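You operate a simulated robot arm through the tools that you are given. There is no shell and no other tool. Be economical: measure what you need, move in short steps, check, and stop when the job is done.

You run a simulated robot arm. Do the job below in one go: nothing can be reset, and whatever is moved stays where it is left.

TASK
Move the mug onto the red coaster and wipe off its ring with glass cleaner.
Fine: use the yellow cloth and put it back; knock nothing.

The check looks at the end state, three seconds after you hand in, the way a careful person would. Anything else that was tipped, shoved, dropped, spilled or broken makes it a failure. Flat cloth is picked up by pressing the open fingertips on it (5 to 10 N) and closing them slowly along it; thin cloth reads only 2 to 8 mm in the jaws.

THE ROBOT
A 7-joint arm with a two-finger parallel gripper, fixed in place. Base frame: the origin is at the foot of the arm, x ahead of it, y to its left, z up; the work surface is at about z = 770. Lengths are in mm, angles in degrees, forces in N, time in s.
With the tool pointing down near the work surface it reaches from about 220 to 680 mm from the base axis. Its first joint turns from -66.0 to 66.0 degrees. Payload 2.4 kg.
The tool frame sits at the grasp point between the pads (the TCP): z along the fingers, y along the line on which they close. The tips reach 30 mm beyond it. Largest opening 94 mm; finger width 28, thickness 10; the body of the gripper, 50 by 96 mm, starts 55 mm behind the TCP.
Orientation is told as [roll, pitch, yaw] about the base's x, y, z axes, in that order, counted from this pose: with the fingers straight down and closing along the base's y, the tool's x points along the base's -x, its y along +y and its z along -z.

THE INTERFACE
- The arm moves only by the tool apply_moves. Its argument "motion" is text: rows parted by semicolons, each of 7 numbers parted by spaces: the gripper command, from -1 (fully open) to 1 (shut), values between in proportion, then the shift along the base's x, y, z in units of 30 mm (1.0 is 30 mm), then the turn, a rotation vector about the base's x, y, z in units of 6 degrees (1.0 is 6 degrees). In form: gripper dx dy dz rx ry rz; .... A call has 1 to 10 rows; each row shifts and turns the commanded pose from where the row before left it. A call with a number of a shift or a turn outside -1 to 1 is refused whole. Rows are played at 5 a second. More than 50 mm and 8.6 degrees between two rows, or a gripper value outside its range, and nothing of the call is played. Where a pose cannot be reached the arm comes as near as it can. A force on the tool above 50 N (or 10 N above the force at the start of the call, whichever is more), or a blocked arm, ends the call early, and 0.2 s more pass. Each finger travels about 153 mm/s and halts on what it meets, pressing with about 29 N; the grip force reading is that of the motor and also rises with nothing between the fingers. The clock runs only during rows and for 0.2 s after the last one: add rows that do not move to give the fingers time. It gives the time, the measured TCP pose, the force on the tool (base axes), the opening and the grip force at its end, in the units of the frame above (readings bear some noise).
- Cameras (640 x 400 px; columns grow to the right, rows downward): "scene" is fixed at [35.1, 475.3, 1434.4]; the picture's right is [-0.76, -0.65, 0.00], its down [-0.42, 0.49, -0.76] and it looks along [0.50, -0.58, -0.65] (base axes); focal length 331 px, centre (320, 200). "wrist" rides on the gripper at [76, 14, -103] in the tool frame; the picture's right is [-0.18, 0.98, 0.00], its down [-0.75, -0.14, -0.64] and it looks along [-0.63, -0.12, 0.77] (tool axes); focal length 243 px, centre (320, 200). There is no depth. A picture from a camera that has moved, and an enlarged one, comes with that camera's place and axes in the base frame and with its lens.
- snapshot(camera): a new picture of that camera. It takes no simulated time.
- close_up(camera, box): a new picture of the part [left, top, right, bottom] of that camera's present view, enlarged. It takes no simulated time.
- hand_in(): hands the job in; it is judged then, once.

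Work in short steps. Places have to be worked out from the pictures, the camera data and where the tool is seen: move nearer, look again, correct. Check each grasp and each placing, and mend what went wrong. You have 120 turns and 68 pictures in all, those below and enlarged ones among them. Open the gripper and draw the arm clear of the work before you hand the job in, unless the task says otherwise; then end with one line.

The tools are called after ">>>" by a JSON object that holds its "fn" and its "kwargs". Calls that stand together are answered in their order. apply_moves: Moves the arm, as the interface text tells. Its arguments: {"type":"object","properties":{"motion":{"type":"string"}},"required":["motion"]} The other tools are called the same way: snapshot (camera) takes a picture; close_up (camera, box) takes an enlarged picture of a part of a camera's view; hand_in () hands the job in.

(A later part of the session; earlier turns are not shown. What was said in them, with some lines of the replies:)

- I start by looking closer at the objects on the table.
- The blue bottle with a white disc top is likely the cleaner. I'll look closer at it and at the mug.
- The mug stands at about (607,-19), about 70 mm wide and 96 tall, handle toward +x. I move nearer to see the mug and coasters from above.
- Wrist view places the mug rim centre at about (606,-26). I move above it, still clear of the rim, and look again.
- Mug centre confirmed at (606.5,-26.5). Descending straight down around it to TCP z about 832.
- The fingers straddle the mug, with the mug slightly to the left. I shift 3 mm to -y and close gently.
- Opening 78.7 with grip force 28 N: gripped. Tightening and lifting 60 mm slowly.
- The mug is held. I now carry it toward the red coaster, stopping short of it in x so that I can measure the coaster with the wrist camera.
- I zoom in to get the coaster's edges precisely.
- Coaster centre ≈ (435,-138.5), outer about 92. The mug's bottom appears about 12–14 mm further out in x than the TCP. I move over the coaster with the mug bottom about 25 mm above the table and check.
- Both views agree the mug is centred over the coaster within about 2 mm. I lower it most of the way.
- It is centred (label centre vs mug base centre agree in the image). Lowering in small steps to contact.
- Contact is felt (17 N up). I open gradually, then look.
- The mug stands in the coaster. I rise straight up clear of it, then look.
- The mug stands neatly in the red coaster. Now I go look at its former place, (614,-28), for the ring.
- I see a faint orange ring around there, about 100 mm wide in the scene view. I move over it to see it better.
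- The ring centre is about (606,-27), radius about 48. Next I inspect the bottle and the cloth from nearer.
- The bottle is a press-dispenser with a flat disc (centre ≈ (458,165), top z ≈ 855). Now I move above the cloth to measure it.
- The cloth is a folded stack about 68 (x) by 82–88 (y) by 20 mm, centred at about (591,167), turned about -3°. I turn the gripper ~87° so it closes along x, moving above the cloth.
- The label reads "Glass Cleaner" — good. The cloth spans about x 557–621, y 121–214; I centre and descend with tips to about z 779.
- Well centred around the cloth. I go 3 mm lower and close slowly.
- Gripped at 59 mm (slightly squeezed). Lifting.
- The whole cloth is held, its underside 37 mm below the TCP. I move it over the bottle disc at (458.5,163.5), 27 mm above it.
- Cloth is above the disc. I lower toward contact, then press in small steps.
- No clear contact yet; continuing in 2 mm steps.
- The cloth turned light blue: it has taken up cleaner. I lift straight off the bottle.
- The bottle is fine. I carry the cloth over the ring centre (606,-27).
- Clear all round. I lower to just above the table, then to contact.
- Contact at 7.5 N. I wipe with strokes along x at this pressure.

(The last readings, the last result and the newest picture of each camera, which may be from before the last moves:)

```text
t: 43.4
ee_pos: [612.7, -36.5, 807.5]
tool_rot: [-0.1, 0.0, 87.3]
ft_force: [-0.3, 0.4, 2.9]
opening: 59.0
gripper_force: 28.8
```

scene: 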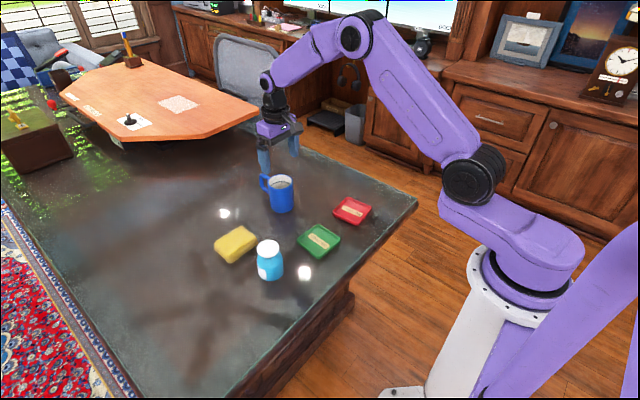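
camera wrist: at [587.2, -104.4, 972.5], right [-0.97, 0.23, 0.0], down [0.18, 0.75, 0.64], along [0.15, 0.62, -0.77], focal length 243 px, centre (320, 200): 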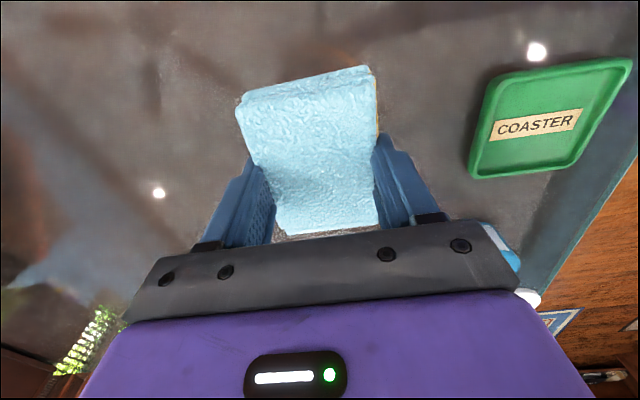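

The pressure has fallen to about 3 N; I press 1.5 mm more and continue the strokes.

>>> {"fn": "apply_moves", "kwargs": {"motion": "0.2 0 0 -0.05 0 0 0;0.2 0.5 0 0 0 0 0;0.2 0.3 0.2 0 0 0 0;0.2 -0.5 0 0 0 0 0;0.2 -0.6 0 0 0 0 0;0.2 -0.6 0 0 0 0 0;0.2 -0.2 0.3 0 0 0 0;0.2 0.5 0 0 0 0 0;0.2 0.6 0 0 0 0 0;0.2 0.6 0 0 0 0 0"}}

>>> {"fn": "close_up", "kwargs": {"camera": "scene", "box": [220, 130, 350, 240]}}

```text
t: 45.6
ee_pos: [630.1, -20.1, 806.4]
tool_rot: [0.0, 0.0, 87.3]
ft_force: [-11.0, 1.2, 23.9]
opening: 58.9
gripper_force: 29.1
```

```text
3.64 times, centred on (285, 185) of scene
camera zoom: at [34.3, 475.3, 1434.4], right [-0.76, -0.65, 0.0], down [-0.42, 0.49, -0.76], along [0.5, -0.58, -0.65], focal length 1203 px, centre (447, 254)
```

zoom: 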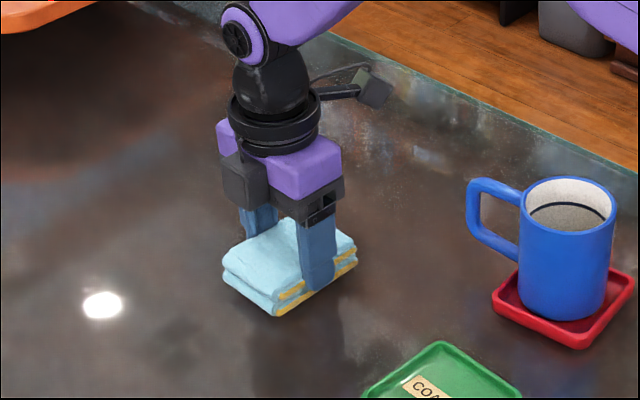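

Pressure is now 24 N. I ease off a bit, make one more sweep back, then lift and inspect.

>>> {"fn": "apply_moves", "kwargs": {"motion": "0.2 -0.4 -0.3 0.02 0 0 0;0.2 -0.6 -0.3 0 0 0 0;0.2 -0.6 0 0 0 0 0;0.2 -0.3 0.2 0 0 0 0;0.2 0.3 0.3 0 0 0 0;0.2 0.5 0 0 0 0 0;0.2 0.4 -0.2 0 0 0 0;0.2 0 0 0.6 0 0 0;0.2 0 0 0.8 0 0 0;0.2 0 0 0.8 0 0 0"}}

>>> {"fn": "apply_moves", "kwargs": {"motion": "0.2 0 0.8 0.8 0 0 0;0.2 0 0.9 0.4 0 0 0;0.2 0 0.9 0 0 0 0;0.2 0 0.9 0 0 0 0;0.2 -0.1 0.9 0 0 0 0;0.2 -0.2 0.9 0 0 0 0;0.2 -0.2 0.8 0 0 0 0;0.2 0 0 0 0 0 0"}}

>>> {"fn": "close_up", "kwargs": {"camera": "scene", "box": [235, 170, 325, 230]}}

```text
t: 47.8
ee_pos: [611.3, -29.3, 874.4]
tool_rot: [0.1, 0.0, 87.3]
ft_force: [-0.6, 0.9, -0.1]
opening: 58.9
gripper_force: 29.0
```

```text
t: 49.6
ee_pos: [598.0, 153.7, 910.1]
tool_rot: [0.0, 0.0, 87.3]
ft_force: [0.1, -0.4, -0.2]
opening: 58.6
gripper_force: 28.8
```

```text
6.67 times, centred on (280, 200) of scene
camera zoom: at [35.1, 475.3, 1434.4], right [-0.76, -0.65, 0.0], down [-0.42, 0.49, -0.76], along [0.5, -0.58, -0.65], focal length 2206 px, centre (587, 200)
```

zoom: 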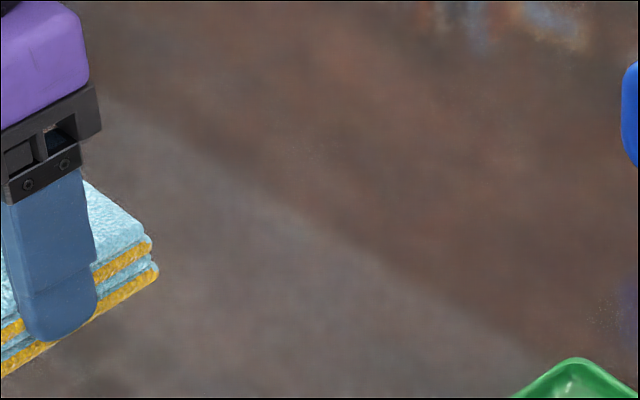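

The ring looks gone in the scene view. I verify with the wrist camera from a side position before putting the cloth back.

>>> {"fn": "apply_moves", "kwargs": {"motion": "0.2 -0.3 -0.6 0.4 0 0 0;0.2 -0.6 -0.9 0.3 0 0 0;0.2 -0.8 -0.9 0 0 0 0;0.2 -0.9 -0.9 0 0 0 0;0.2 -0.9 -0.8 0 0 0 0;0.2 -0.7 -0.6 0 0 0 0;0.2 -0.4 -0.4 0 0 0 0;0.2 0 0 0 0 0 0"}}

>>> {"fn": "close_up", "kwargs": {"camera": "wrist", "box": [80, 20, 280, 170]}}

```text
t: 51.4
ee_pos: [459.0, -0.9, 932.0]
tool_rot: [0.0, 0.0, 87.3]
ft_force: [0.6, -0.5, 0.5]
opening: 58.9
gripper_force: 28.7
```

```text
2.67 times, centred on (180, 95) of wrist
camera zoom: at [440.5, -76.1, 1033.7], right [-0.97, 0.23, 0.0], down [0.18, 0.75, 0.64], along [0.15, 0.62, -0.77], focal length 647 px, centre (693, 480)
```

zoom: 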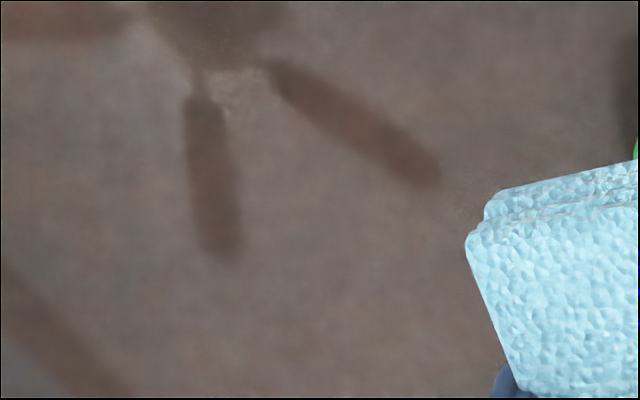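

No trace of the ring. Now I return the cloth to its original spot, TCP (588,169).

>>> {"fn": "apply_moves", "kwargs": {"motion": "0.2 0.4 0.5 0 0 0 0;0.2 0.8 0.8 0 0 0 0;0.2 0.9 0.9 0 0 0 0;0.2 0.9 0.9 0 0 0 0;0.2 0.7 0.9 0 0 0 0;0.2 0.4 0.9 0 0 0 0;0.2 0.2 0.76 0 0 0 0;0.2 0 0 -0.6 0 0 0;0.2 0 0 -0.7 0 0 0;0.2 0 0 0 0 0 0"}}

>>> {"fn": "snapshot", "kwargs": {"camera": "wrist"}}

```text
t: 53.6
ee_pos: [587.6, 170.3, 889.8]
tool_rot: [-0.1, 0.0, 87.1]
ft_force: [0.6, -0.3, -0.5]
opening: 58.9
gripper_force: 29.0
```

```text
21 pictures are left
camera wrist: at [568.7, 94.6, 992.9], right [-0.97, 0.23, 0.0], down [0.18, 0.75, 0.64], along [0.15, 0.62, -0.77], focal length 243 px, centre (320, 200)
```

wrist: 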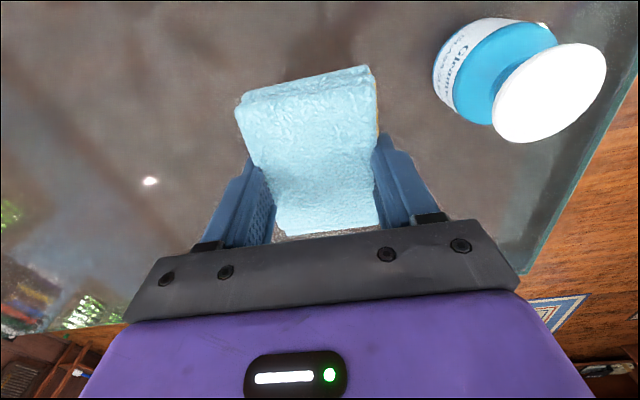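

Over the original spot; lowering to the table.

>>> {"fn": "apply_moves", "kwargs": {"motion": "0.2 0 0 -0.7 0 0 0;0.2 0 0 -0.7 0 0 0;0.2 0 0 -0.6 0 0 0;0.2 0 0 -0.4 0 0 0;0.2 0 0 -0.25 0 0 0;0.2 0 0 0 0 0 0"}}

```text
t: 55.0
ee_pos: [587.4, 168.6, 811.5]
tool_rot: [0.0, 0.1, 87.3]
ft_force: [0.0, -0.3, 0.1]
opening: 59.1
gripper_force: 29.3
```

>>> {"fn": "apply_moves", "kwargs": {"motion": "0.2 0 0 -0.08 0 0 0;0.2 0 0 -0.05 0 0 0;0.2 0 0 0 0 0 0;0.1 0 0 0 0 0 0;-0.2 0 0 0 0 0 0;-0.4 0 0 0 0 0 0;-0.7 0 0 0 0 0 0;-1 0 0 0 0 0 0;-1 0 0 0 0 0 0"}}

>>> {"fn": "snapshot", "kwargs": {"camera": "wrist"}}

```text
t: 57.0
ee_pos: [586.0, 169.2, 807.0]
tool_rot: [0.1, -0.1, 87.4]
ft_force: [0.5, 0.5, -0.5]
opening: 94.0
gripper_force: 0.1
```

```text
20 pictures are left
camera wrist: at [568.4, 93.9, 909.3], right [-0.97, 0.23, 0.0], down [0.18, 0.75, 0.64], along [0.15, 0.62, -0.77], focal length 243 px, centre (320, 200)
```

wrist: 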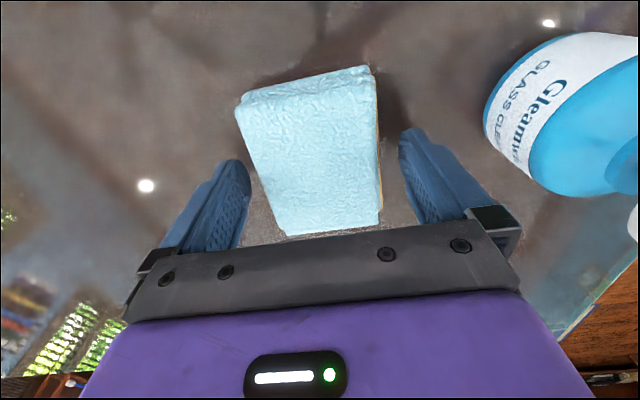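

The cloth is released at its place. I rise straight up and draw the arm clear, then check the whole scene.

>>> {"fn": "apply_moves", "kwargs": {"motion": "-1 0 0 0.5 0 0 0;-1 0 0 0.8 0 0 0;-1 0 0 1 0 0 0;-1 0 0 1 0 0 0;-1 0 0 1 0 0 0;-1 -0.5 -0.3 1 0 0 0;-1 -0.8 -0.5 1 0 0 0;-1 -0.9 -0.5 0.8 0 0 0;-1 -0.9 -0.5 0.6 0 0 0;-1 0 0 0 0 0 0"}}

>>> {"fn": "apply_moves", "kwargs": {"motion": "-1 -0.8 -0.5 0.5 0 0 0;-1 -0.9 -0.5 0.5 0 0 0;-1 -0.9 -0.5 0 0 0 0;-1 -0.9 -0.5 0 0 0 0;-1 -0.5 -0.3 0 0 0 0;-1 0 0 0 0 0 0"}}

>>> {"fn": "snapshot", "kwargs": {"camera": "scene"}}

>>> {"fn": "close_up", "kwargs": {"camera": "scene", "box": [200, 160, 390, 290]}}

```text
t: 59.2
ee_pos: [492.0, 116.9, 1037.1]
tool_rot: [0.1, -0.1, 87.2]
ft_force: [-0.2, 0.3, 1.3]
opening: 93.9
gripper_force: 0.0
```

```text
t: 60.6
ee_pos: [373.2, 45.2, 1069.0]
tool_rot: [0.0, 0.1, 87.3]
ft_force: [-0.5, -0.6, 0.3]
opening: 93.7
gripper_force: 0.0
```

```text
19 pictures are left
```

scene: 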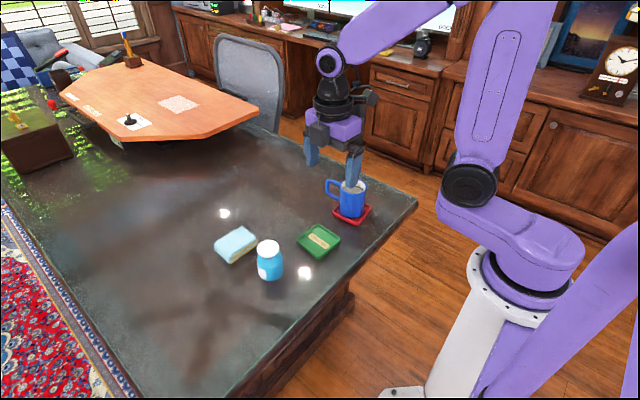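

```text
3.08 times, centred on (295, 225) of scene
camera zoom: at [35.1, 475.3, 1434.4], right [-0.76, -0.65, 0.0], down [-0.42, 0.49, -0.76], along [0.5, -0.58, -0.65], focal length 1018 px, centre (397, 123)
```

zoom: 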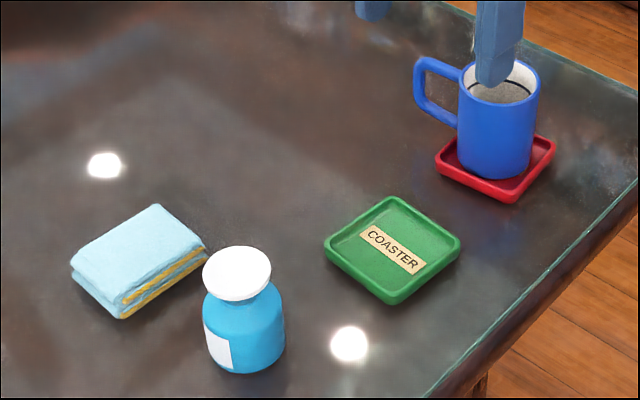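

Everything is in place: the mug is in the red coaster, the ring is gone, the cloth is back where it was, the bottle and green coaster are undisturbed, and the arm is clear with its gripper open. Handing in.

>>> {"fn": "hand_in", "kwargs": {}}

```text
The job is handed in.
```

The mug is on the red coaster, its ring is wiped off with glass cleaner, and the yellow cloth, now tinted light blue by the cleaner, is back in its place; nothing was knocked.
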